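You operate a simulated robot arm through the tools that you are given. There is no shell and no other tool.

You are at the controls of a simulated robot arm. One attempt, no reset.

## Task
Switch the holder off, then open its meter's cover, tighten both inner screws, shut and lock the cover again.
Fine: use the nut driver till it clicks and put it back in its stand.

Only the result counts: the job must be done as asked and must still hold three seconds after the hand-in. Knocking over, shifting, dropping, spilling or breaking anything else fails it. Lids that push on must go on centred and level and be pressed home; caps that screw on are set level and turned clockwise until they are tight.

## Robot
A 6-joint arm with a two-finger parallel gripper, fixed in place. Base frame: the origin is at the foot of the arm, x ahead of it, y to its left, z up; the work surface is at about z = 800. Lengths are in mm, angles in degrees, forces in N, time in s.
Its first joint turns from -166.0 to 166.0 degrees. Payload 3.91 kg.
The tool frame sits at the grasp point between the pads (the TCP): z along the fingers, y along the line on which they close. The tips reach 30 mm beyond it. The gripper opens to 110 mm. The fingers are 20 mm wide and 10 mm thick; the gripper's body (48 by 112 mm) begins 55 mm behind the TCP.
Orientation is that of the tool frame in the base frame, as a unit quaternion [x, y, z, w]. With the fingers straight down and closing along the base's y, the tool's x points along the base's -x, its y along +y and its z along -z.

## Interface
- The arm moves only by the tool apply_moves. Its argument "steps" is a list that holds one entry, the list of rows, each a list of 6 numbers: the shift along the tool's x, y, z in units of 25 mm (1.0 is 25 mm), then the turn, a rotation vector about the tool's x, y, z in units of 6 degrees (1.0 is 6 degrees). In form: [[[tx, ty, tz, wx, wy, wz], ...]]. A call has 1 to 20 rows; each row shifts and turns the commanded pose from where the row before left it, along the tool's axes as they then stand. "hand" is the finger opening in mm, from 0 to 110, set as the call begins (left out, the last holds). A call with a number of a shift or a turn outside -1 to 1 is refused whole. A row lasts 0.2 s, in which the tool goes at most 50 mm and 8.6 degrees; a call with a longer step from one row to the next is refused whole, and so is a gripper value outside its range. A pose out of reach is approached as far as the arm can. The call stops where the force on the tool passes 40 N (or 10 N more than at its start, if that is more) or the arm is blocked; 0.2 s more then pass. Each finger travels about 153 mm/s and halts on what it meets, pressing with about 24 N; the grip force reading is that of the motor and also rises with nothing between the fingers. The clock runs only during rows and for 0.2 s after the last one: add rows that do not move to give the fingers time. The reply holds the time, the measured pose of the TCP, the force on the tool along the base axes, the opening and the grip force, in the units named above and with some noise, with the torque about the TCP (base axes, N m) and any sound that the robot's microphone picked up, and new pictures: "pictures" is both (left out), scene, wrist or none.
- Cameras (640 x 400 px; columns grow to the right, rows downward): "scene" is fixed at [50.1, 498.1, 1441.8]; the picture's right is [-0.15, -0.99, 0.00], its down [-0.73, 0.11, -0.68] and it looks along [0.67, -0.10, -0.73] (base axes); focal length 214 px, centre (320, 200). "wrist" rides on the gripper at [72, 17, -103] in the tool frame; the picture's right is [-0.23, 0.97, 0.00], its down [-0.76, -0.18, -0.62] and it looks along [-0.61, -0.14, 0.78] (tool axes); focal length 222 px, centre (320, 200). There is no depth. A picture from a camera that has moved, and an enlarged one, comes with that camera's place and axes in the base frame and with its lens.
- zoom(camera, box): a new picture of the part [left, top, right, bottom] of that camera's present view, enlarged. It takes no simulated time.
- sign_off(): hands the job in; it is judged then, once.

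Places have to be worked out from the pictures, the camera data and where the tool is seen. Open the gripper and draw the arm clear of the work before you hand the job in, unless the task says otherwise.

The tools are called after "Call:" as a command line: name --argument value ..., lists and objects as JSON in quotes. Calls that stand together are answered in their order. apply_moves: Moves the arm, as the interface text tells. Its arguments: {"type":"object","properties":{"steps":{"type":"array","items":{"type":"array","items":{"type":"array","items":{"type":"number"}}}},"hand":{"type":"number"},"pictures":{"type":"string","enum":["both","scene","wrist","none"]}},"required":["steps"]} The other tools are called the same way: zoom (camera, box) takes an enlarged picture of a part of a camera's view; sign_off () hands the job in.

At the start:

```text
t: 0.0
eef_pos: [465.9, 278.9, 1188.3]
tool_rot: [0.0, 1.0, 0.0, 0.0]
force: [0.7, 0.7, -0.6]
ft_torque: [-0.06, 0.0, 0.01]
width: 110.0
grasp_force: 0.1
```

scene: 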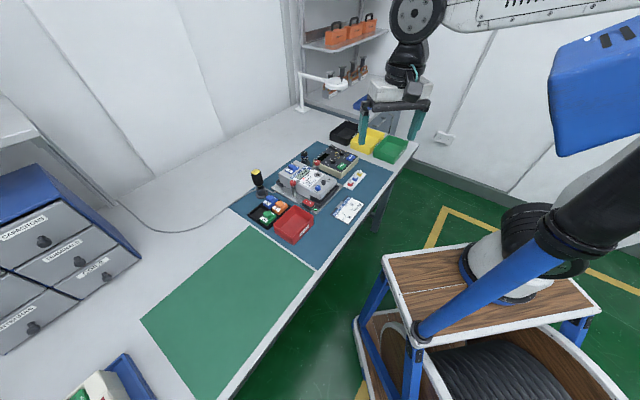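
wrist: 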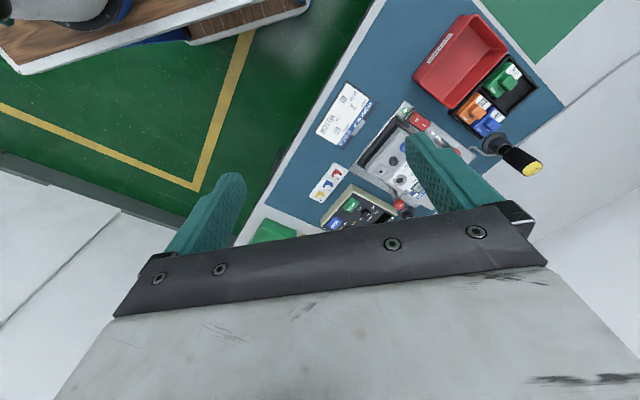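

I start by enlarging the work area in both cameras to identify the holder, the meter and the driver.

Call:
zoom --camera "scene" --box '[230, 120, 410, 250]'

Call:
zoom --camera "scene" --box '[270, 150, 350, 215]'

Call:
zoom --camera "wrist" --box '[300, 60, 560, 240]'

```text
3.08 times, centred on (320, 185) of scene
camera zoom: at [50.1, 498.1, 1441.8], right [-0.15, -0.99, 0.0], down [-0.73, 0.11, -0.68], along [0.67, -0.1, -0.73], focal length 660 px, centre (320, 246)
```

zoom: 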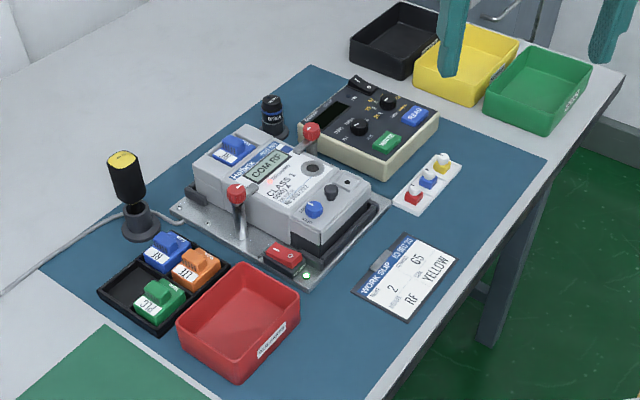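

```text
6.15 times, centred on (310, 182) of scene
camera zoom: at [50.1, 498.1, 1441.8], right [-0.15, -0.99, 0.0], down [-0.73, 0.11, -0.68], along [0.67, -0.1, -0.73], focal length 1320 px, centre (382, 308)
```

zoom: 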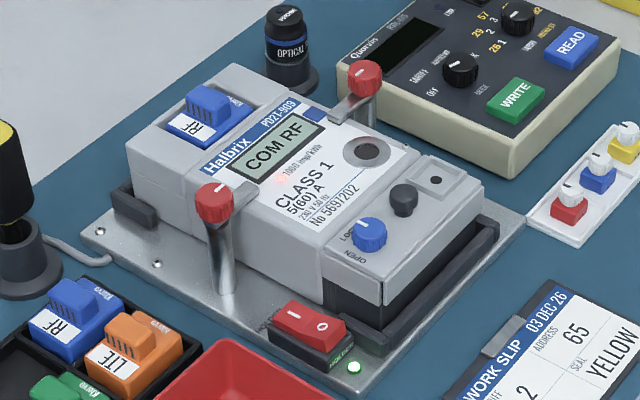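

```text
2.22 times, centred on (430, 150) of wrist
camera zoom: at [393.3, 295.1, 1292.8], right [0.23, 0.97, 0.0], down [0.76, -0.18, 0.62], along [0.61, -0.14, -0.78], focal length 494 px, centre (76, 311)
```

zoom: 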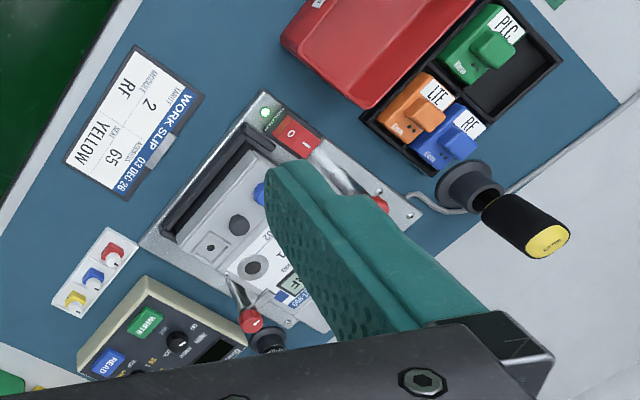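

The holder (plate with a red rocker switch) carries the meter; its terminal cover has a blue LOCK/OPEN knob and a dark pull knob. The driver stands at about (700, 647). I move the wrist camera closer for a better look.

Call:
apply_moves --steps '[[[0, 0.89, 0.605, 0, 0, 0], [0, 0.89, 0.605, 0, 0, 0], [0, 0.89, 0.605, 0, 0, 0], [0, 0.89, 0.605, 0, 0, 0], [0, 0.89, 0.605, 0, 0, 0], [0, 0.89, 0.605, 0, 0, 0], [0, 0.89, 0.605, 0, 0, 0], [0, 0.89, 0.605, 0, 0, 0], [0, 0, 0, 0, 0, 0]]]'

```text
t: 2.0
eef_pos: [464.5, 455.7, 1068.3]
tool_rot: [0.0, 1.0, 0.0, 0.0]
force: [1.0, 0.3, -0.6]
ft_torque: [0.0, -0.02, 0.02]
width: 109.7
grasp_force: 0.0
camera wrist: at [393.3, 472.8, 1171.7], right [0.23, 0.97, 0.0], down [0.76, -0.18, 0.62], along [0.61, -0.14, -0.78], focal length 222 px, centre (320, 200)
```

scene: 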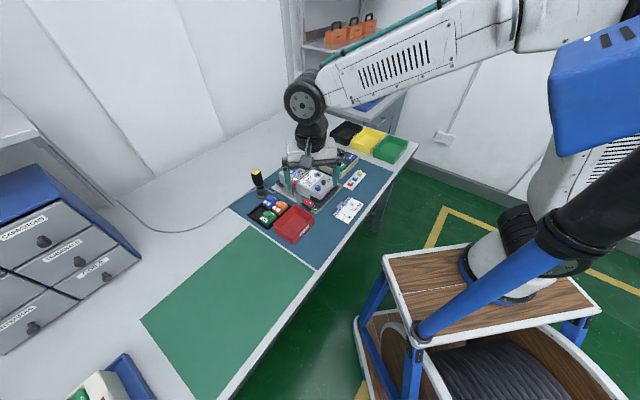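
wrist: 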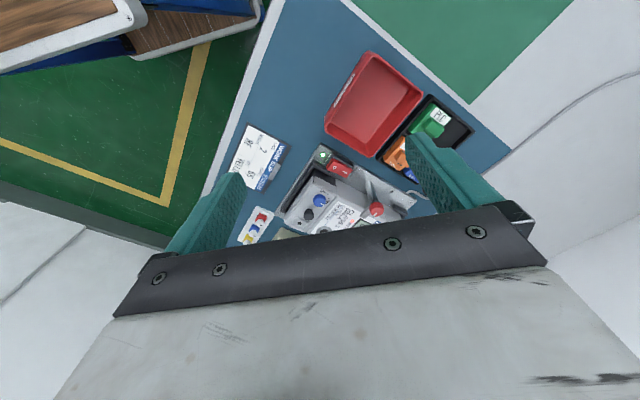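

Call:
zoom --camera "wrist" --box '[270, 130, 430, 240]'

Call:
zoom --camera "scene" --box '[300, 160, 340, 185]'

Call:
zoom --camera "scene" --box '[240, 160, 280, 200]'

```text
3.64 times, centred on (350, 185) of wrist
camera zoom: at [393.3, 472.8, 1171.7], right [0.23, 0.97, 0.0], down [0.76, -0.18, 0.62], along [0.61, -0.14, -0.78], focal length 808 px, centre (211, 254)
```

zoom: 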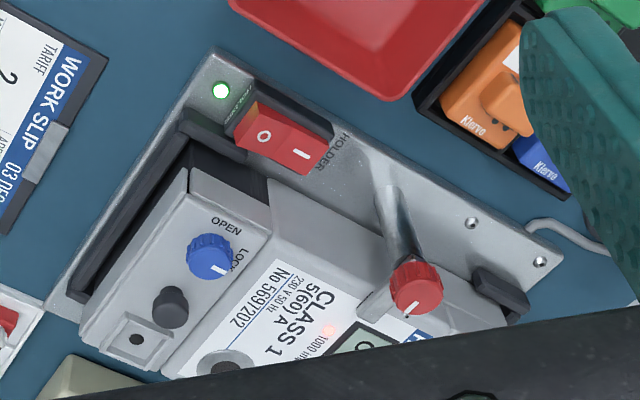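

```text
16.00 times, centred on (320, 172) of scene
camera zoom: at [50.1, 498.1, 1441.8], right [-0.15, -0.99, 0.0], down [-0.73, 0.11, -0.68], along [0.67, -0.1, -0.73], focal length 3432 px, centre (320, 640)
```

zoom: 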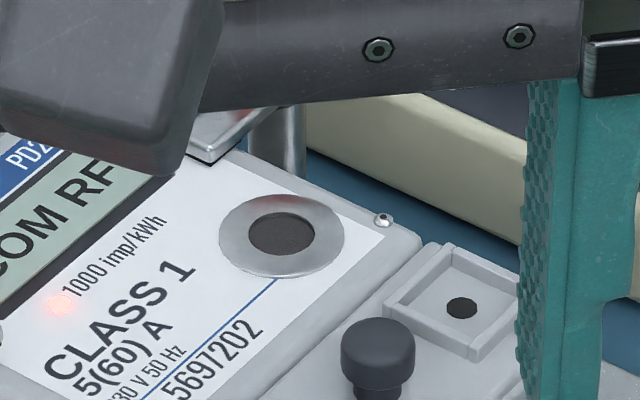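

```text
10.00 times, centred on (260, 180) of scene
camera zoom: at [50.1, 498.1, 1441.8], right [-0.15, -0.99, 0.0], down [-0.73, 0.11, -0.68], along [0.67, -0.1, -0.73], focal length 2145 px, centre (920, 400)
```

zoom: 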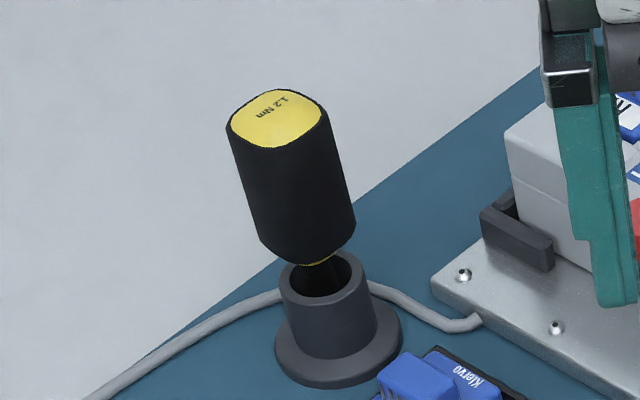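

Call:
zoom --camera "wrist" --box '[290, 165, 350, 205]'

Call:
zoom --camera "wrist" --box '[285, 190, 335, 235]'

Call:
zoom --camera "wrist" --box '[310, 140, 370, 180]'

Call:
zoom --camera "scene" --box '[300, 175, 350, 215]'

```text
10.00 times, centred on (320, 185) of wrist
camera zoom: at [393.3, 472.8, 1171.7], right [0.23, 0.97, 0.0], down [0.76, -0.18, 0.62], along [0.61, -0.14, -0.78], focal length 2221 px, centre (320, 350)
```

zoom: 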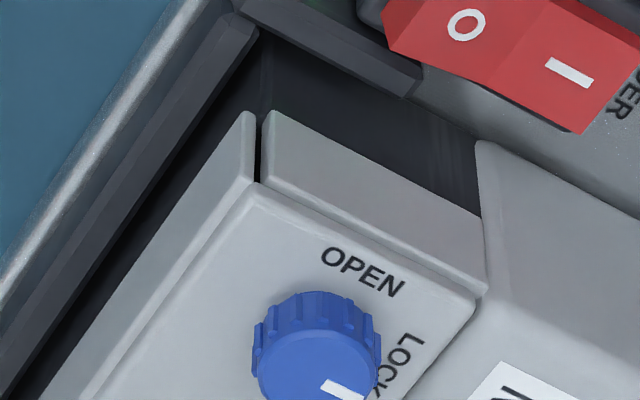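

```text
8.89 times, centred on (310, 212) of wrist
camera zoom: at [393.3, 472.8, 1171.7], right [0.23, 0.97, 0.0], down [0.76, -0.18, 0.62], along [0.61, -0.14, -0.78], focal length 1974 px, centre (409, 89)
```

zoom: 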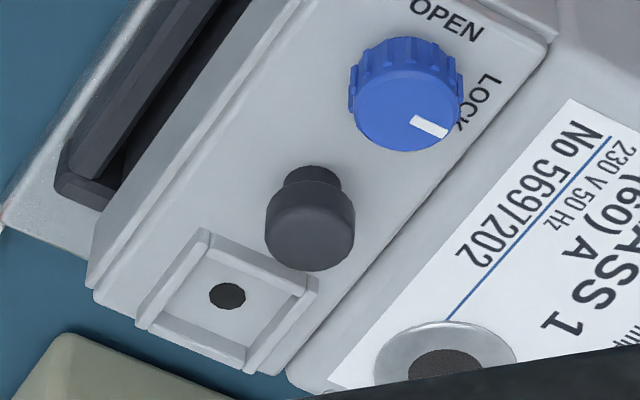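

```text
10.00 times, centred on (340, 160) of wrist
camera zoom: at [393.3, 472.8, 1171.7], right [0.23, 0.97, 0.0], down [0.76, -0.18, 0.62], along [0.61, -0.14, -0.78], focal length 2221 px, centre (120, 600)
```

zoom: 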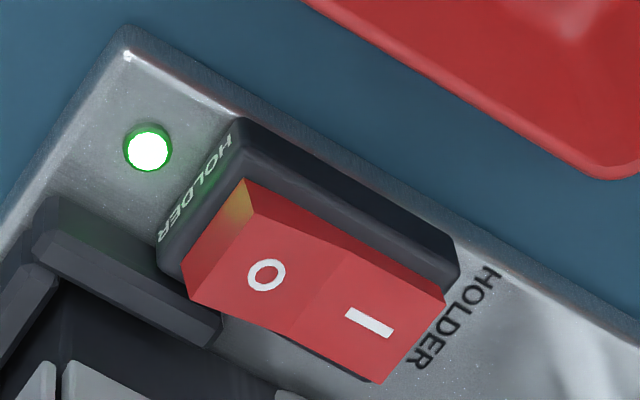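

```text
10.00 times, centred on (325, 195) of scene
camera zoom: at [50.1, 498.1, 1441.8], right [-0.15, -0.99, 0.0], down [-0.73, 0.11, -0.68], along [0.67, -0.1, -0.73], focal length 2145 px, centre (270, 250)
```

zoom: 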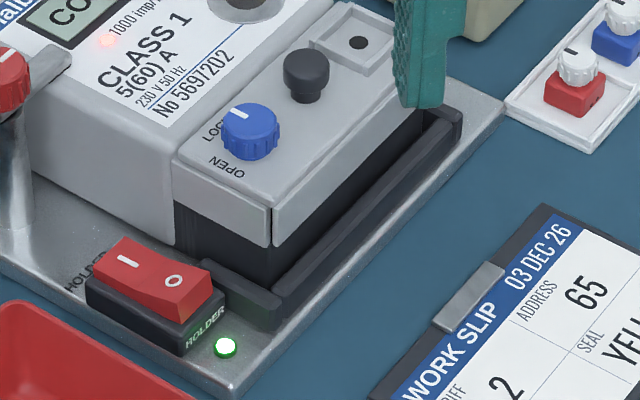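

The O end of the rocker is toward the LED corner, and the cover sits at the near end of a meter that is turned about 45° in the base frame. I get a second viewpoint by shifting and turning the tool 47° so the fingers align with the meter's axis.

Call:
apply_moves --steps '[[[-0.83, 0.54, 0.38, 0, 0, 0], [-0.83, 0.54, 0.38, 0, 0, 0], [-0.83, 0.54, 0.38, 0, 0, 0], [-0.83, 0.54, 0.38, 0, 0, 0], [0, 0, 0, 0, 0, 0.979], [0, 0, 0, 0, 0, 0.979], [0, 0, 0, 0, 0, 0.979], [0, 0, 0, 0, 0, 0.979], [0, 0, 0, 0, 0, 0.979], [0, 0, 0, 0, 0, 0.979], [0, 0, 0, 0, 0, 0.979], [0, 0, 0, 0, 0, 0.979], [0, 0, 0, 0, 0, 0]]]'

```text
t: 4.8
eef_pos: [549.7, 511.3, 1031.3]
tool_rot: [0.399, 0.917, 0.0, 0.0]
force: [-0.2, 0.0, 0.8]
ft_torque: [-0.01, -0.01, 0.03]
width: 110.2
grasp_force: 0.1
camera wrist: at [511.8, 574.7, 1134.3], right [0.87, 0.5, 0.0], down [0.39, -0.68, 0.62], along [0.31, -0.54, -0.78], focal length 222 px, centre (320, 200)
```

scene: 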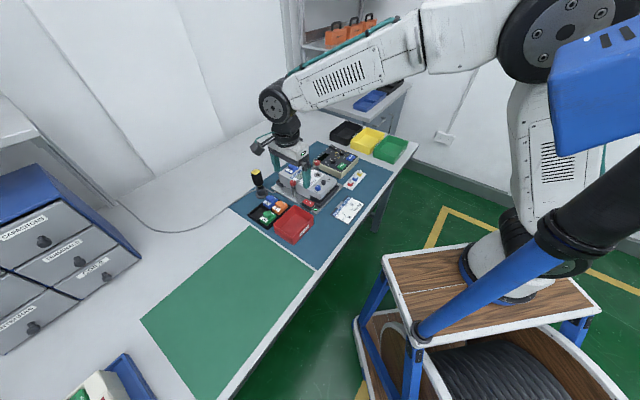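
wrist: 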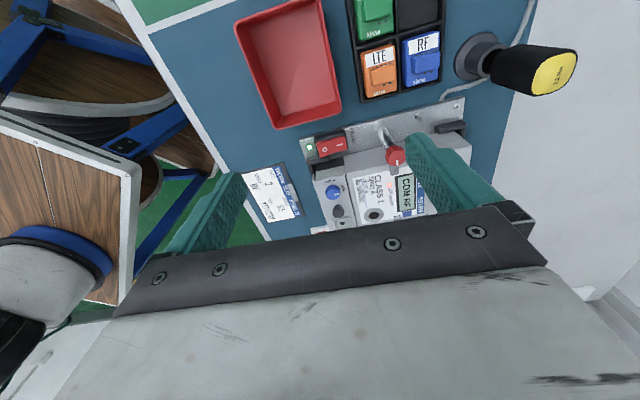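

Call:
zoom --camera "wrist" --box '[300, 130, 400, 235]'

Call:
zoom --camera "wrist" --box '[305, 170, 365, 230]'

Call:
zoom --camera "wrist" --box '[440, 20, 590, 110]'

Call:
zoom --camera "scene" --box '[280, 160, 360, 215]'

```text
3.81 times, centred on (350, 182) of wrist
camera zoom: at [511.8, 574.7, 1134.3], right [0.87, 0.5, 0.0], down [0.39, -0.68, 0.62], along [0.31, -0.54, -0.78], focal length 846 px, centre (206, 267)
```

zoom: 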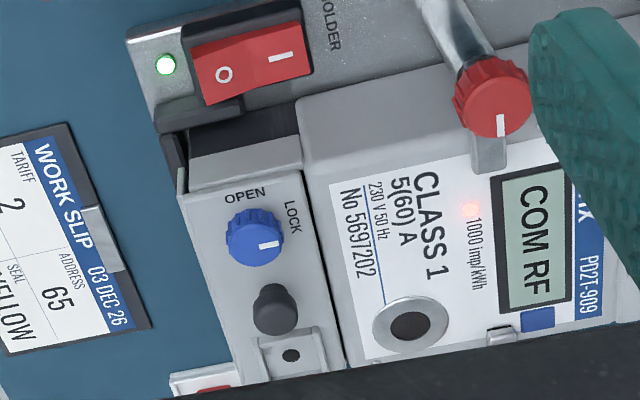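

```text
6.67 times, centred on (335, 200) of wrist
camera zoom: at [511.8, 574.7, 1134.3], right [0.87, 0.5, 0.0], down [0.39, -0.68, 0.62], along [0.31, -0.54, -0.78], focal length 1481 px, centre (220, 200)
```

zoom: 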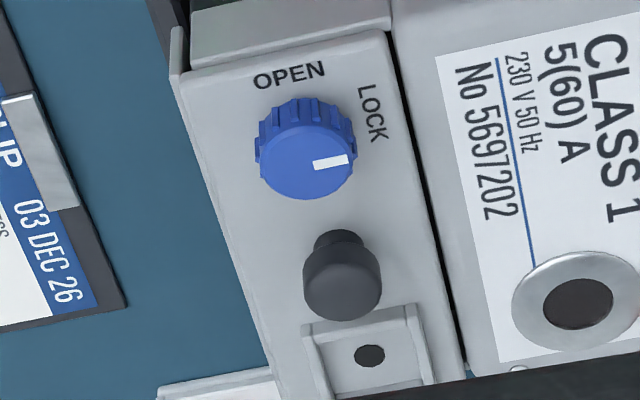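

```text
4.27 times, centred on (515, 65) of wrist
camera zoom: at [511.8, 574.7, 1134.3], right [0.87, 0.5, 0.0], down [0.39, -0.68, 0.62], along [0.31, -0.54, -0.78], focal length 948 px, centre (-512, 776)
```

zoom: 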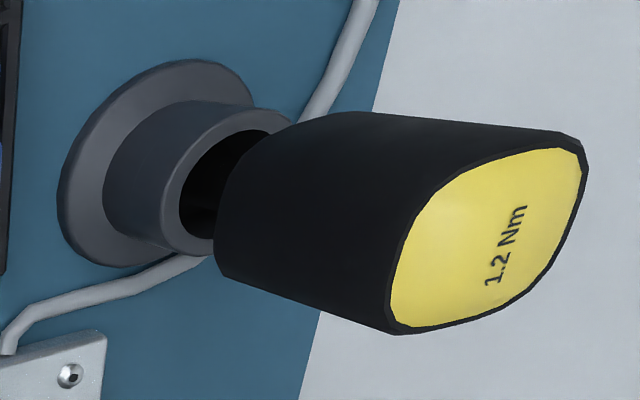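

```text
7.27 times, centred on (320, 188) of scene
camera zoom: at [50.1, 498.1, 1441.8], right [-0.15, -0.99, 0.0], down [-0.73, 0.11, -0.68], along [0.67, -0.1, -0.73], focal length 1560 px, centre (320, 291)
```

zoom: 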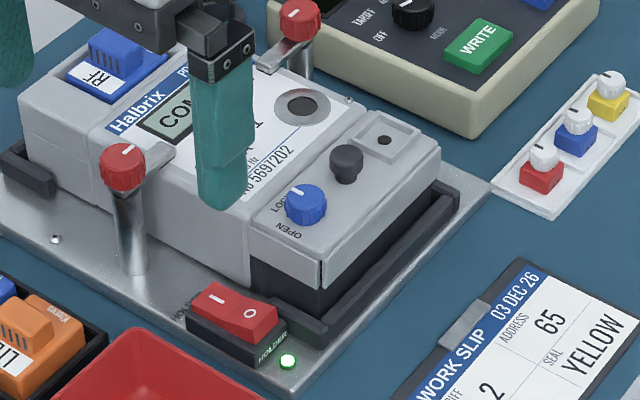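

Triangulating from the two views: blue lock knob top about (620,420,888), rocker "O" about (588,454,843), lever head about (646,512,902); the meter's axis lies at about 43°. OPEN is a 90° counter-clockwise turn. First I close the fingers and hover over the O end of the rocker.

Call:
apply_moves --hand 0 --steps '[[[-0.545, -0.111, 0.81, 0, 0, 0], [-0.545, -0.111, 0.81, 0, 0, 0], [-0.545, -0.111, 0.81, 0, 0, 0], [-0.545, -0.111, 0.81, 0, 0, 0], [-0.545, -0.111, 0.81, 0, 0, 0], [0, 0, 0, 0, 0, 0]]]'

```text
t: 6.2
eef_pos: [584.5, 450.7, 929.6]
tool_rot: [0.398, 0.917, 0.0, 0.0]
force: [0.4, -0.6, -0.2]
ft_torque: [0.0, -0.02, 0.01]
width: 0.0
grasp_force: 24.5
camera wrist: at [548.1, 515.3, 1032.8], right [0.87, 0.5, 0.0], down [0.39, -0.68, 0.62], along [0.31, -0.54, -0.78], focal length 222 px, centre (320, 200)
```

scene: 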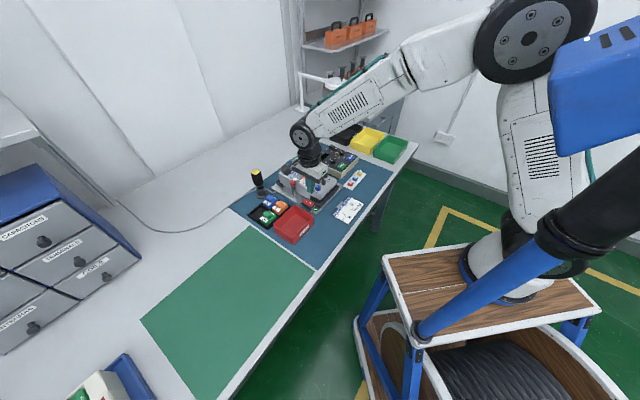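
wrist: 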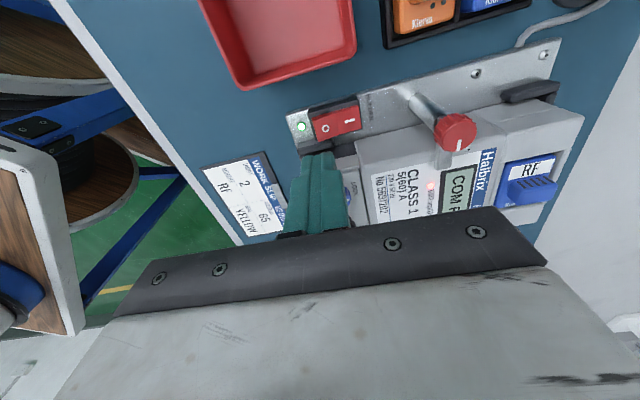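

Call:
zoom --camera "wrist" --box '[280, 80, 380, 180]'

Call:
zoom --camera "scene" --box '[290, 170, 350, 215]'

```text
4.00 times, centred on (330, 130) of wrist
camera zoom: at [548.1, 515.3, 1032.8], right [0.87, 0.5, 0.0], down [0.39, -0.68, 0.62], along [0.31, -0.54, -0.78], focal length 888 px, centre (280, 480)
```

zoom: 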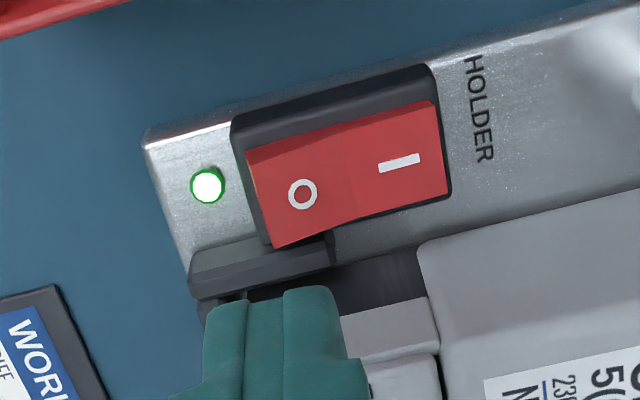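

```text
8.89 times, centred on (320, 192) of scene
camera zoom: at [50.1, 498.1, 1441.8], right [-0.15, -0.99, 0.0], down [-0.73, 0.11, -0.68], along [0.67, -0.1, -0.73], focal length 1906 px, centre (320, 267)
```

zoom: 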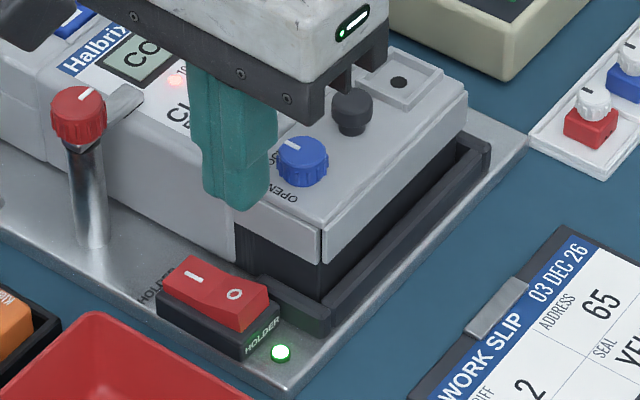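

The fingertips hang right over the O mark. I lower until the contact force stops me.

Call:
apply_moves --steps '[[[0, 0, 0.9, 0, 0, 0], [0, 0, 0.9, 0, 0, 0], [0, 0, 0.2, 0, 0, 0], [0, 0, 0.12, 0, 0, 0], [0, 0, 0.12, 0, 0, 0], [0, 0, 0.12, 0, 0, 0], [0, 0, 0.12, 0, 0, 0]]]'

```text
t: 7.8
eef_pos: [585.7, 451.3, 867.9]
tool_rot: [0.398, 0.917, 0.001, 0.0]
force: [-1.2, -1.6, 3.4]
ft_torque: [-0.11, 0.01, 0.03]
width: 0.0
grasp_force: 23.9
camera wrist: at [548.1, 515.2, 971.3], right [0.87, 0.5, 0.0], down [0.39, -0.68, 0.62], along [0.31, -0.54, -0.78], focal length 222 px, centre (320, 200)
```

scene: 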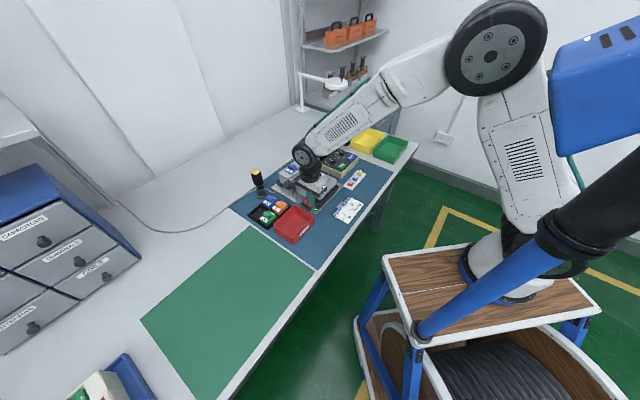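
wrist: 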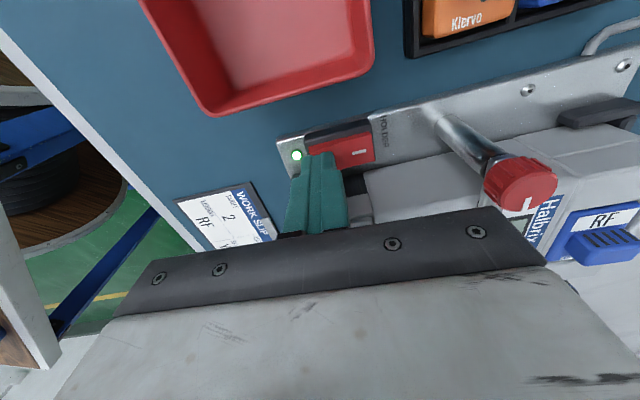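

Contact has begun (3.4 N) and the LED is still green; I press on in small steps.

Call:
apply_moves --steps '[[[0, 0, 0.08, 0, 0, 0], [0, 0, 0.08, 0, 0, 0], [0, 0, 0.08, 0, 0, 0], [0, 0, 0, 0, 0, 0]]]' --pictures "wrist"

```text
t: 8.8
eef_pos: [585.9, 452.3, 862.3]
tool_rot: [0.397, 0.918, 0.001, 0.0]
force: [1.3, -2.5, 10.4]
ft_torque: [-0.04, -0.02, -0.01]
width: 0.0
grasp_force: 23.8
heard: click
camera wrist: at [548.3, 515.3, 965.8], right [0.87, 0.5, 0.0], down [0.39, -0.68, 0.62], along [0.31, -0.54, -0.78], focal length 222 px, centre (320, 200)
```

wrist: 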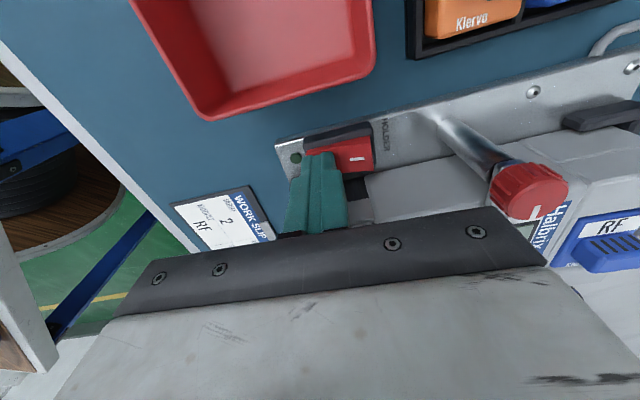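

Click heard and the LED went out: the holder is off. I lift off, open the hand partly and hover over the blue knob.

Call:
apply_moves --steps '[[[0, 0, -0.9, 0, 0, 0], [0, 0, -0.9, 0, 0, 0], [0, 0, -0.9, 0, 0, 0], [0, 0, -0.9, 0, 0, 0]]]' --pictures "none"

Call:
apply_moves --hand 50 --steps '[[[-0.62, 0.02, 0, 0, 0, 0], [-0.62, 0.02, 0, 0, 0, 0], [-0.62, 0.02, 0, 0, 0, 0], [0, 0, 0, 0, 0, 0]]]'

Call:
zoom --camera "wrist" --box '[260, 100, 380, 220]'

Call:
zoom --camera "scene" --box '[290, 165, 350, 210]'

```text
t: 9.8
eef_pos: [585.6, 451.1, 950.5]
tool_rot: [0.398, 0.917, 0.0, 0.0]
force: [-0.3, 0.6, 0.4]
ft_torque: [-0.02, 0.01, 0.0]
width: 0.1
grasp_force: 24.4
```

```text
t: 10.8
eef_pos: [618.0, 419.7, 951.4]
tool_rot: [0.399, 0.917, 0.0, 0.001]
force: [0.0, -0.2, 0.4]
ft_torque: [0.0, -0.01, 0.01]
width: 49.9
grasp_force: 0.0
camera wrist: at [580.7, 482.7, 1055.4], right [0.87, 0.5, 0.0], down [0.39, -0.68, 0.62], along [0.31, -0.54, -0.78], focal length 222 px, centre (320, 200)
```

scene: 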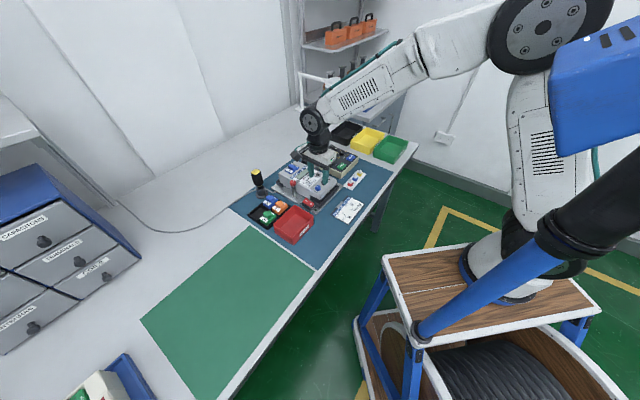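
wrist: 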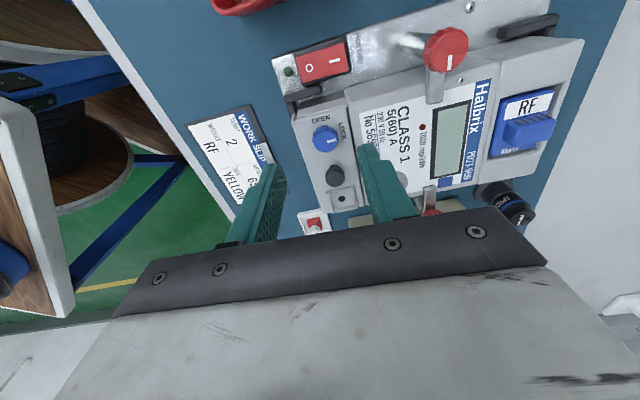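

```text
3.33 times, centred on (320, 160) of wrist
camera zoom: at [580.7, 482.7, 1055.4], right [0.87, 0.5, 0.0], down [0.39, -0.68, 0.62], along [0.31, -0.54, -0.78], focal length 740 px, centre (320, 333)
```

zoom: 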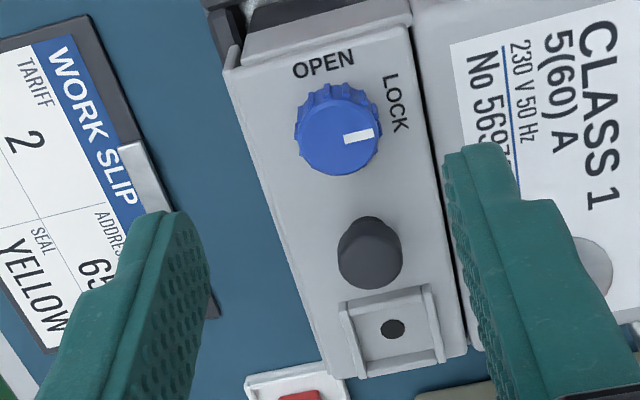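

```text
8.89 times, centred on (320, 188) of scene
camera zoom: at [50.1, 498.1, 1441.8], right [-0.15, -0.99, 0.0], down [-0.73, 0.11, -0.68], along [0.67, -0.1, -0.73], focal length 1906 px, centre (320, 311)
```

zoom: 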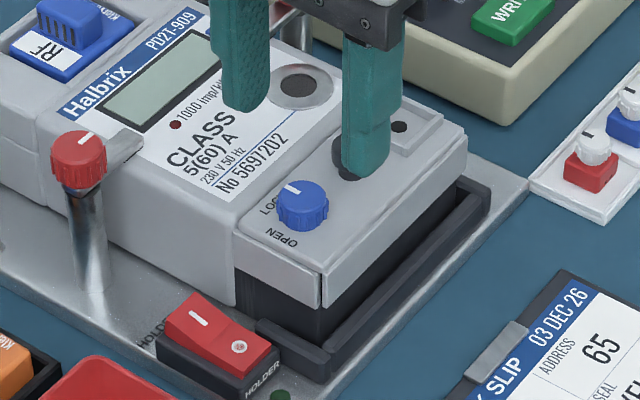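

The display is dark and the geometry agrees: blue knob axis at about (622, 420), top z≈888; dark knob 32 mm away. I turn the fingers 45° clockwise first so the 90° CCW turn stays clear of the dark knob, then descend partway.

Call:
apply_moves --hand 36 --steps '[[[0, 0, 0, 0, 0, 0.9375], [0, 0, 0, 0, 0, 0.9375], [0, 0, 0, 0, 0, 0.9375], [0, 0, 0, 0, 0, 0.9375], [0, 0, 0, 0, 0, 0.9375], [0, 0, 0, 0, 0, 0.9375], [0, 0, 0, 0, 0, 0.9375], [0, 0, 0, 0, 0, 0.9375], [0.02, 0.16, 0.5, 0, 0, 0], [0, 0, 0.5, 0, 0, 0], [0, 0, 0, 0, 0, 0]]]'

Call:
zoom --camera "wrist" --box '[260, 100, 380, 220]'

Call:
zoom --camera "scene" --box '[290, 165, 350, 210]'

```text
t: 13.2
eef_pos: [621.6, 419.2, 927.5]
tool_rot: [0.719, 0.695, 0.0, 0.0]
force: [-0.4, 0.5, -0.6]
ft_torque: [0.01, -0.02, 0.03]
width: 36.0
grasp_force: 0.0
camera wrist: at [641.3, 490.4, 1030.6], right [0.97, -0.26, 0.0], down [-0.2, -0.76, 0.62], along [-0.16, -0.6, -0.78], focal length 222 px, centre (320, 200)
```

scene: 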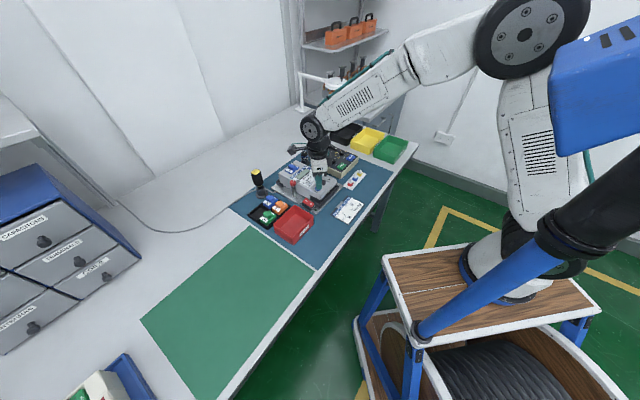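
wrist: 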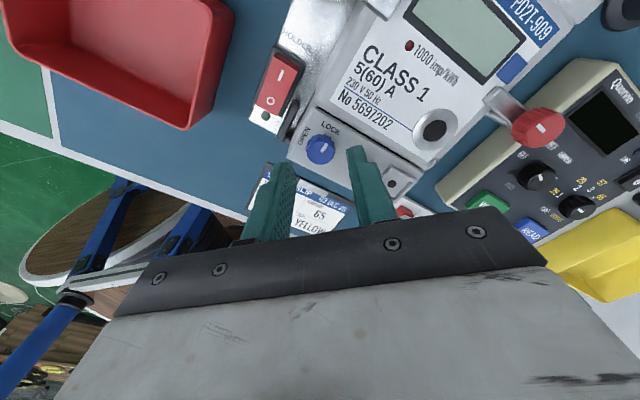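

```text
3.33 times, centred on (320, 160) of wrist
camera zoom: at [641.3, 490.4, 1030.6], right [0.97, -0.26, 0.0], down [-0.2, -0.76, 0.62], along [-0.16, -0.6, -0.78], focal length 740 px, centre (320, 333)
```

zoom: 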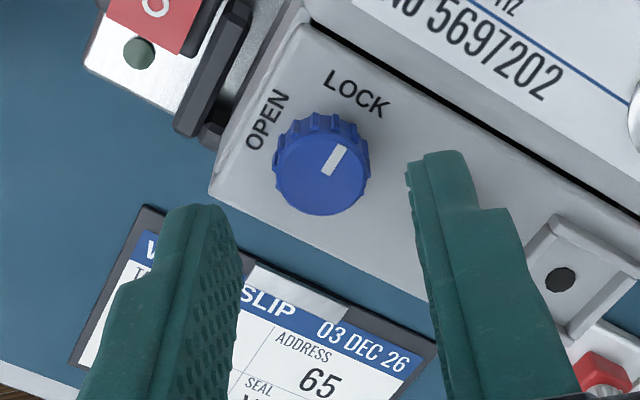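

```text
8.89 times, centred on (320, 188) of scene
camera zoom: at [50.1, 498.1, 1441.8], right [-0.15, -0.99, 0.0], down [-0.73, 0.11, -0.68], along [0.67, -0.1, -0.73], focal length 1906 px, centre (320, 311)
```

zoom: 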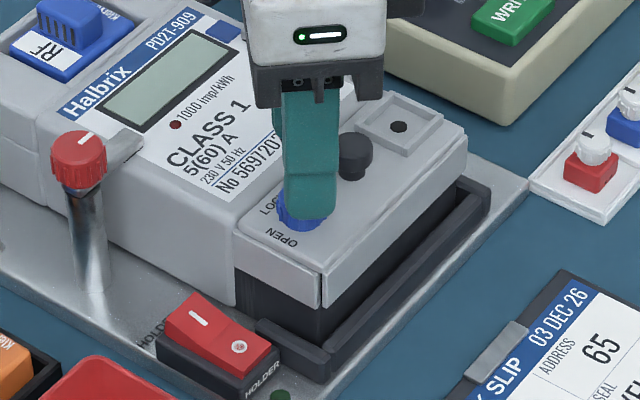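

The knob sits within 1.5 mm of the tool axis. I descend the rest in small steps, watching the force.

Call:
apply_moves --steps '[[[0.06, 0.035, 0.3, 0, 0, 0], [0, 0, 0.3, 0, 0, 0], [0, 0, 0.12, 0, 0, 0], [0, 0, 0, 0, 0, 0]]]'

Call:
zoom --camera "wrist" --box '[260, 100, 380, 220]'

Call:
zoom --camera "scene" --box '[300, 175, 340, 205]'

```text
t: 14.2
eef_pos: [623.9, 420.9, 909.1]
tool_rot: [0.718, 0.696, 0.0, 0.001]
force: [0.2, -0.7, -0.1]
ft_torque: [0.0, -0.01, -0.04]
width: 35.9
grasp_force: 0.1
camera wrist: at [642.2, 492.0, 1012.3], right [0.97, -0.26, 0.0], down [-0.2, -0.76, 0.62], along [-0.16, -0.6, -0.78], focal length 222 px, centre (320, 200)
```

scene: 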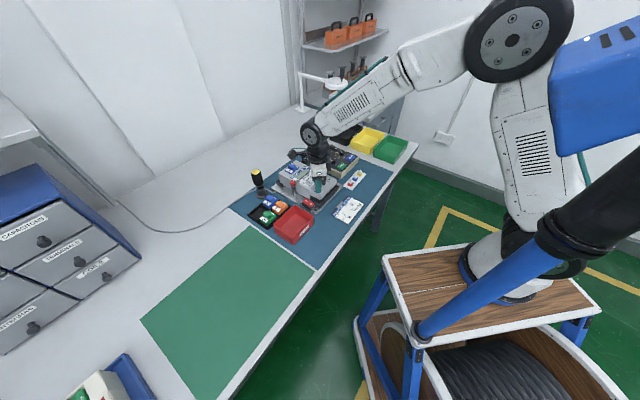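
wrist: 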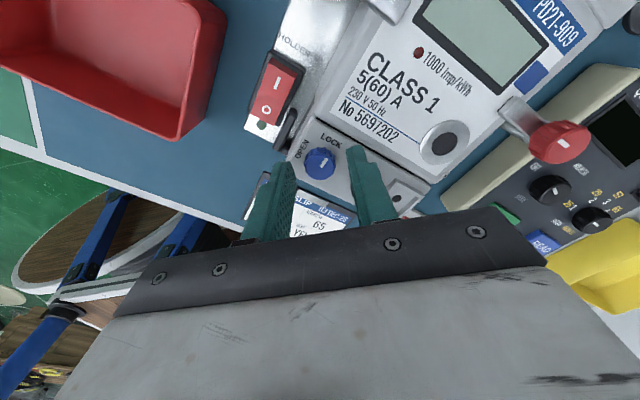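

```text
3.33 times, centred on (320, 160) of wrist
camera zoom: at [642.2, 492.0, 1012.3], right [0.97, -0.26, 0.0], down [-0.2, -0.76, 0.62], along [-0.16, -0.6, -0.78], focal length 740 px, centre (320, 333)
```

zoom: 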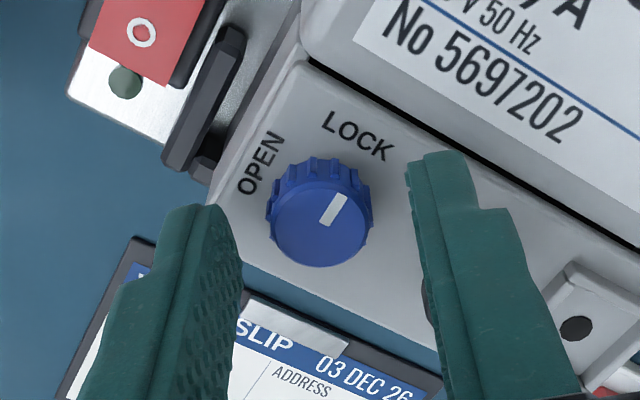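

```text
13.33 times, centred on (320, 190) of scene
camera zoom: at [50.1, 498.1, 1441.8], right [-0.15, -0.99, 0.0], down [-0.73, 0.11, -0.68], along [0.67, -0.1, -0.73], focal length 2860 px, centre (320, 333)
```

zoom: 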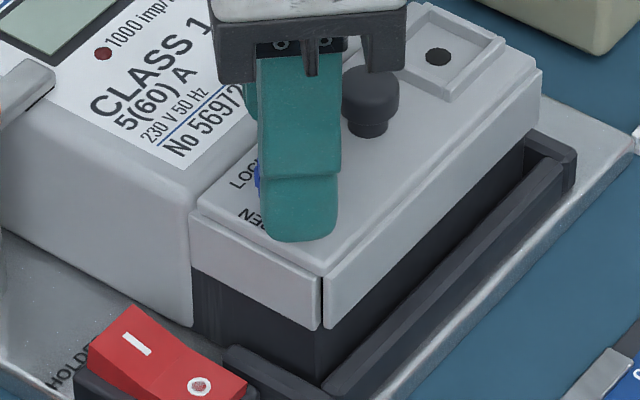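

The pads straddle the knob. I go 2 mm lower, then close on it.

Call:
apply_moves --steps '[[[0.03, 0, 0.09, 0, 0, 0], [0, 0, 0, 0, 0, 0]]]' --pictures "none"

Call:
apply_moves --hand 0 --steps '[[[0, 0, 0, 0, 0, 0], [0, 0, 0, 0, 0, 0], [0, 0, 0, 0, 0, 0]]]' --pictures "wrist"

Call:
zoom --camera "wrist" --box '[260, 100, 380, 220]'

```text
t: 14.8
eef_pos: [622.7, 421.4, 907.0]
tool_rot: [0.719, 0.695, 0.0, 0.0]
force: [0.5, -0.4, 0.8]
ft_torque: [-0.01, 0.03, 0.01]
width: 36.0
grasp_force: 0.0
```

```text
t: 15.6
eef_pos: [623.9, 421.1, 905.9]
tool_rot: [0.719, 0.696, 0.0, 0.001]
force: [-2.5, 0.6, 0.8]
ft_torque: [0.03, 0.04, -0.02]
width: 18.8
grasp_force: 23.7
camera wrist: at [642.0, 492.8, 1010.2], right [0.97, -0.26, 0.0], down [-0.2, -0.76, 0.62], along [-0.16, -0.6, -0.78], focal length 222 px, centre (320, 200)
```

wrist: 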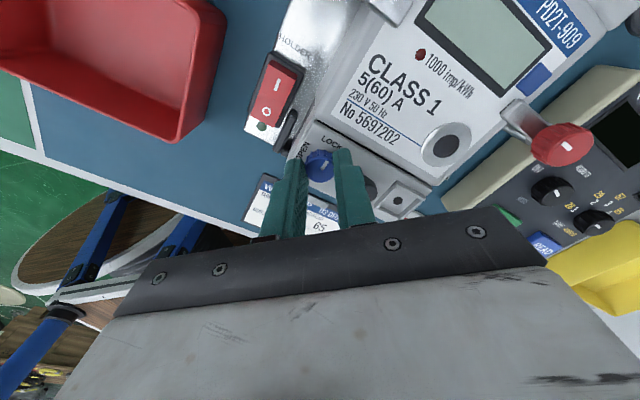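

```text
3.33 times, centred on (320, 160) of wrist
camera zoom: at [642.0, 492.8, 1010.2], right [0.97, -0.26, 0.0], down [-0.2, -0.76, 0.62], along [-0.16, -0.6, -0.78], focal length 740 px, centre (320, 333)
```

zoom: 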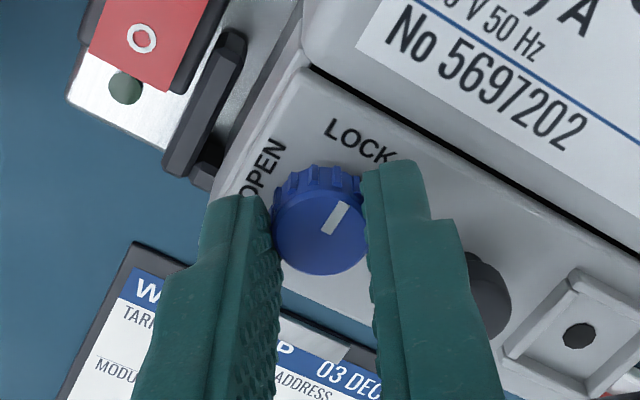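

Gripped (18.8 mm). I begin turning counter-clockwise a little and check force and torque.

Call:
apply_moves --steps '[[[0, 0, 0, 0, 0, -0.75], [0, 0, 0, 0, 0, -0.75], [0, 0, 0, 0, 0, -0.75], [0, 0, 0, 0, 0, -0.75]]]' --pictures "wrist"

Call:
zoom --camera "wrist" --box '[260, 100, 380, 220]'

```text
t: 16.6
eef_pos: [623.1, 420.9, 905.5]
tool_rot: [0.6, 0.8, 0.0, 0.001]
force: [-3.6, -1.4, 2.3]
ft_torque: [-0.06, 0.07, -0.02]
width: 19.0
grasp_force: 24.0
camera wrist: at [619.0, 495.1, 1010.2], right [1.0, 0.05, 0.0], down [0.04, -0.78, 0.62], along [0.03, -0.62, -0.78], focal length 222 px, centre (320, 200)
```

wrist: 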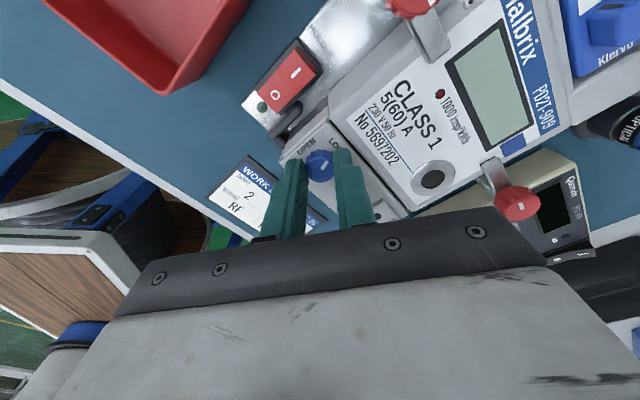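

```text
3.33 times, centred on (320, 160) of wrist
camera zoom: at [619.0, 495.1, 1010.2], right [1.0, 0.05, 0.0], down [0.04, -0.78, 0.62], along [0.03, -0.62, -0.78], focal length 740 px, centre (320, 333)
```

zoom: 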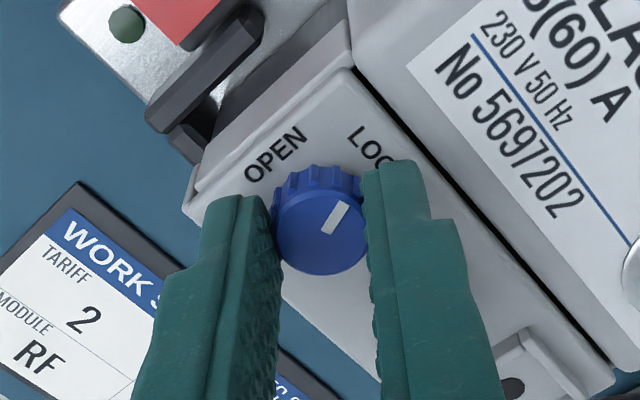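

The knob turns with the fingers. I turn the remaining 72°.

Call:
apply_moves --steps '[[[0, 0, 0, 0, 0, -0.9], [0, 0, 0, 0, 0, -0.9], [0, 0, 0, 0, 0, -0.9], [0, 0, 0, 0, 0, -0.9], [0, 0, 0, 0, 0, -0.9], [0, 0, 0, 0, 0, -0.9], [0, 0, 0, 0, 0, -0.9], [0, 0, 0, 0, 0, -0.9], [0, 0, 0, 0, 0, -0.9], [0, 0, 0, 0, 0, -0.9], [0, 0, 0, 0, 0, -0.9], [0, 0, 0, 0, 0, -0.9], [0, 0, 0, 0, 0, -0.9], [0, 0, 0, 0, 0, -0.3]]]' --pictures "wrist"

Call:
zoom --camera "wrist" --box '[260, 100, 380, 220]'

```text
t: 19.6
eef_pos: [622.9, 420.6, 906.5]
tool_rot: [0.015, 1.0, -0.001, 0.0]
force: [-1.7, -3.4, 1.2]
ft_torque: [-0.11, 0.04, -0.26]
width: 18.9
grasp_force: 24.2
camera wrist: at [551.3, 439.6, 1010.1], right [0.26, 0.97, 0.0], down [0.76, -0.2, 0.62], along [0.6, -0.16, -0.78], focal length 222 px, centre (320, 200)
```

wrist: 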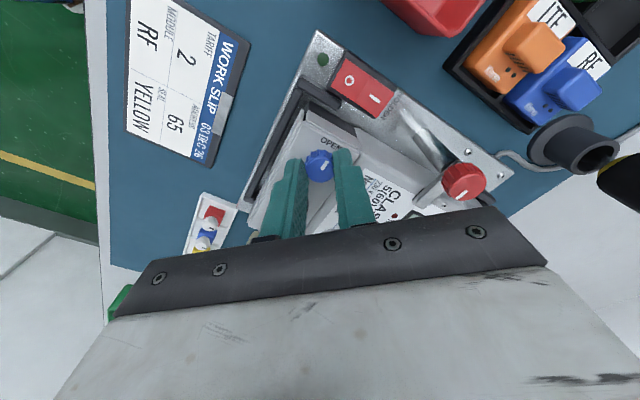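

```text
3.33 times, centred on (320, 160) of wrist
camera zoom: at [551.3, 439.6, 1010.1], right [0.26, 0.97, 0.0], down [0.76, -0.2, 0.62], along [0.6, -0.16, -0.78], focal length 740 px, centre (320, 333)
```

zoom: 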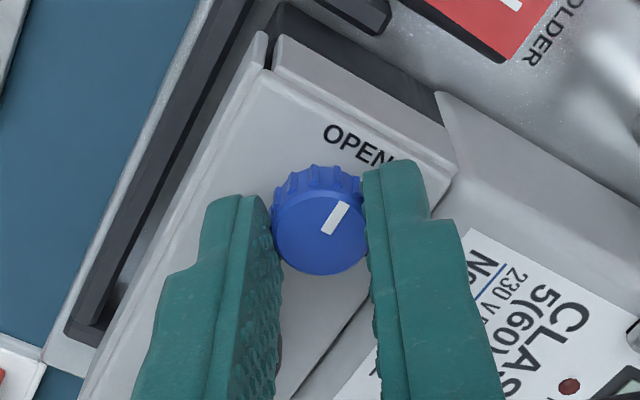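

Call:
apply_moves --steps '[[[0, 0, 0, 0, 0, -0.4], [0, 0, 0, 0, 0, -0.3], [0, 0, 0, 0, 0, 0]]]' --pictures "none"

Call:
zoom --camera "wrist" --box '[260, 100, 380, 220]'

```text
t: 20.4
eef_pos: [624.0, 420.4, 906.6]
tool_rot: [-0.021, 1.0, 0.001, 0.001]
force: [-1.7, -2.3, 0.2]
ft_torque: [-0.15, 0.05, -0.15]
width: 19.1
grasp_force: 24.1
```

```text
3.33 times, centred on (320, 160) of wrist
camera zoom: at [550.2, 434.3, 1010.1], right [0.19, 0.98, 0.0], down [0.77, -0.15, 0.62], along [0.61, -0.12, -0.78], focal length 740 px, centre (320, 333)
```

zoom: 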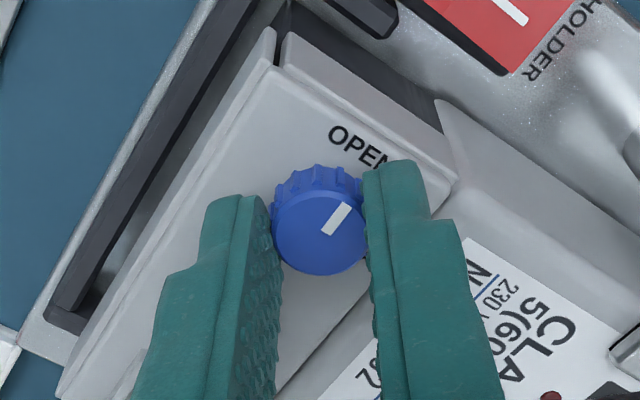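

The pointer now is toward OPEN. I release and raise to check the result.

Call:
apply_moves --hand 36 --steps '[[[0, 0, 0, 0, 0, 0], [0, 0, 0, 0, 0, 0], [0, 0, -0.8, 0, 0, 0], [0, 0, -0.8, 0, 0, 0], [0, 0, 0, 0, 0, 0]]]' --pictures "wrist"

Call:
zoom --camera "wrist" --box '[260, 100, 380, 220]'

Call:
zoom --camera "scene" --box '[300, 170, 345, 205]'

```text
t: 21.6
eef_pos: [622.7, 421.2, 947.9]
tool_rot: [-0.019, 1.0, 0.0, 0.0]
force: [0.1, 0.0, -0.3]
ft_torque: [0.0, 0.0, -0.01]
width: 36.0
grasp_force: 0.1
camera wrist: at [550.2, 434.3, 1050.7], right [0.19, 0.98, 0.0], down [0.77, -0.15, 0.62], along [0.61, -0.12, -0.78], focal length 222 px, centre (320, 200)
```

wrist: 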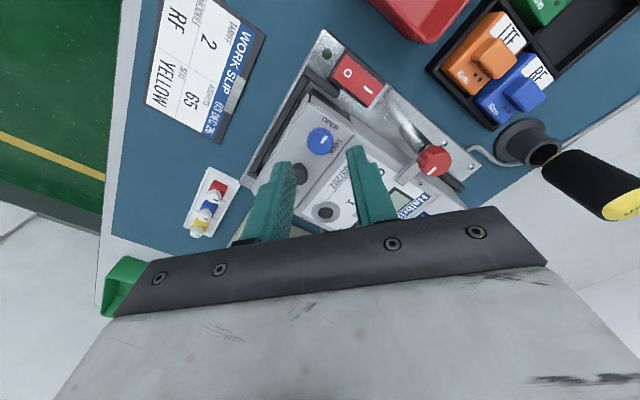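

```text
3.33 times, centred on (320, 160) of wrist
camera zoom: at [550.2, 434.3, 1050.7], right [0.19, 0.98, 0.0], down [0.77, -0.15, 0.62], along [0.61, -0.12, -0.78], focal length 740 px, centre (320, 333)
```

zoom: 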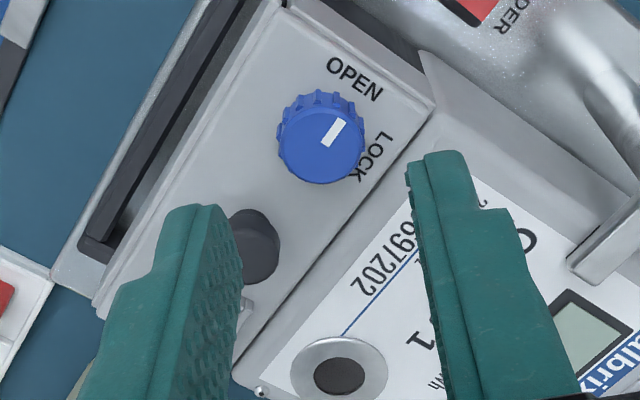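

```text
11.43 times, centred on (322, 188) of scene
camera zoom: at [50.1, 498.1, 1441.8], right [-0.15, -0.99, 0.0], down [-0.73, 0.11, -0.68], along [0.67, -0.1, -0.73], focal length 2451 px, centre (291, 343)
```

zoom: 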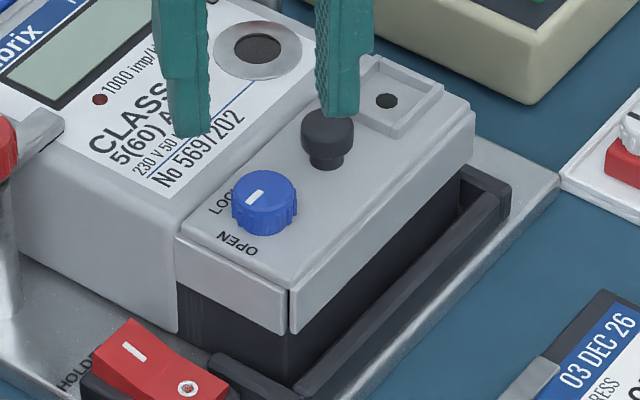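

Call:
zoom --camera "scene" --box '[312, 182, 328, 194]'

Call:
zoom --camera "wrist" --box '[300, 105, 350, 155]'

```text
16.00 times, centred on (320, 188) of scene
camera zoom: at [50.1, 498.1, 1441.8], right [-0.15, -0.99, 0.0], down [-0.73, 0.11, -0.68], along [0.67, -0.1, -0.73], focal length 3432 px, centre (320, 392)
```

zoom: 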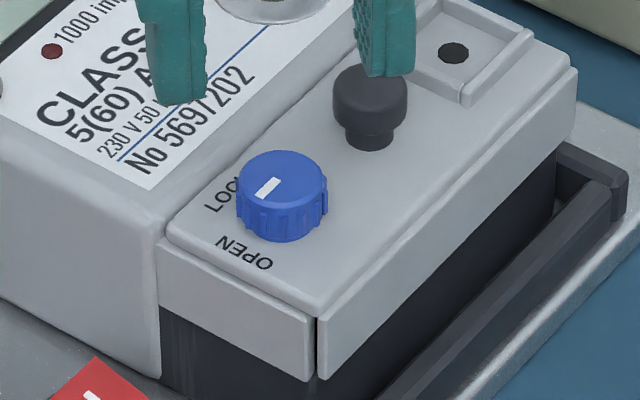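

```text
8.00 times, centred on (325, 130) of wrist
camera zoom: at [550.2, 434.3, 1050.7], right [0.19, 0.98, 0.0], down [0.77, -0.15, 0.62], along [0.61, -0.12, -0.78], focal length 1777 px, centre (280, 760)
```

zoom: 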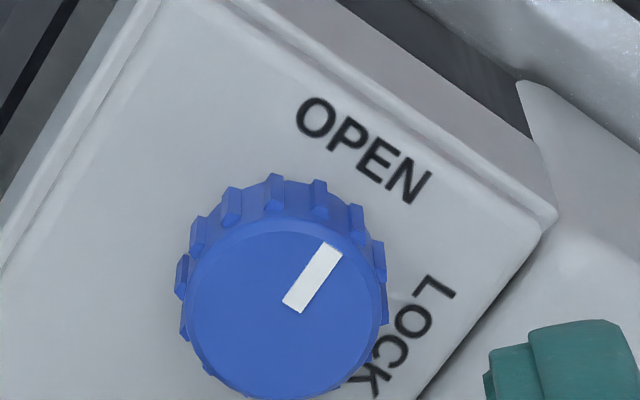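

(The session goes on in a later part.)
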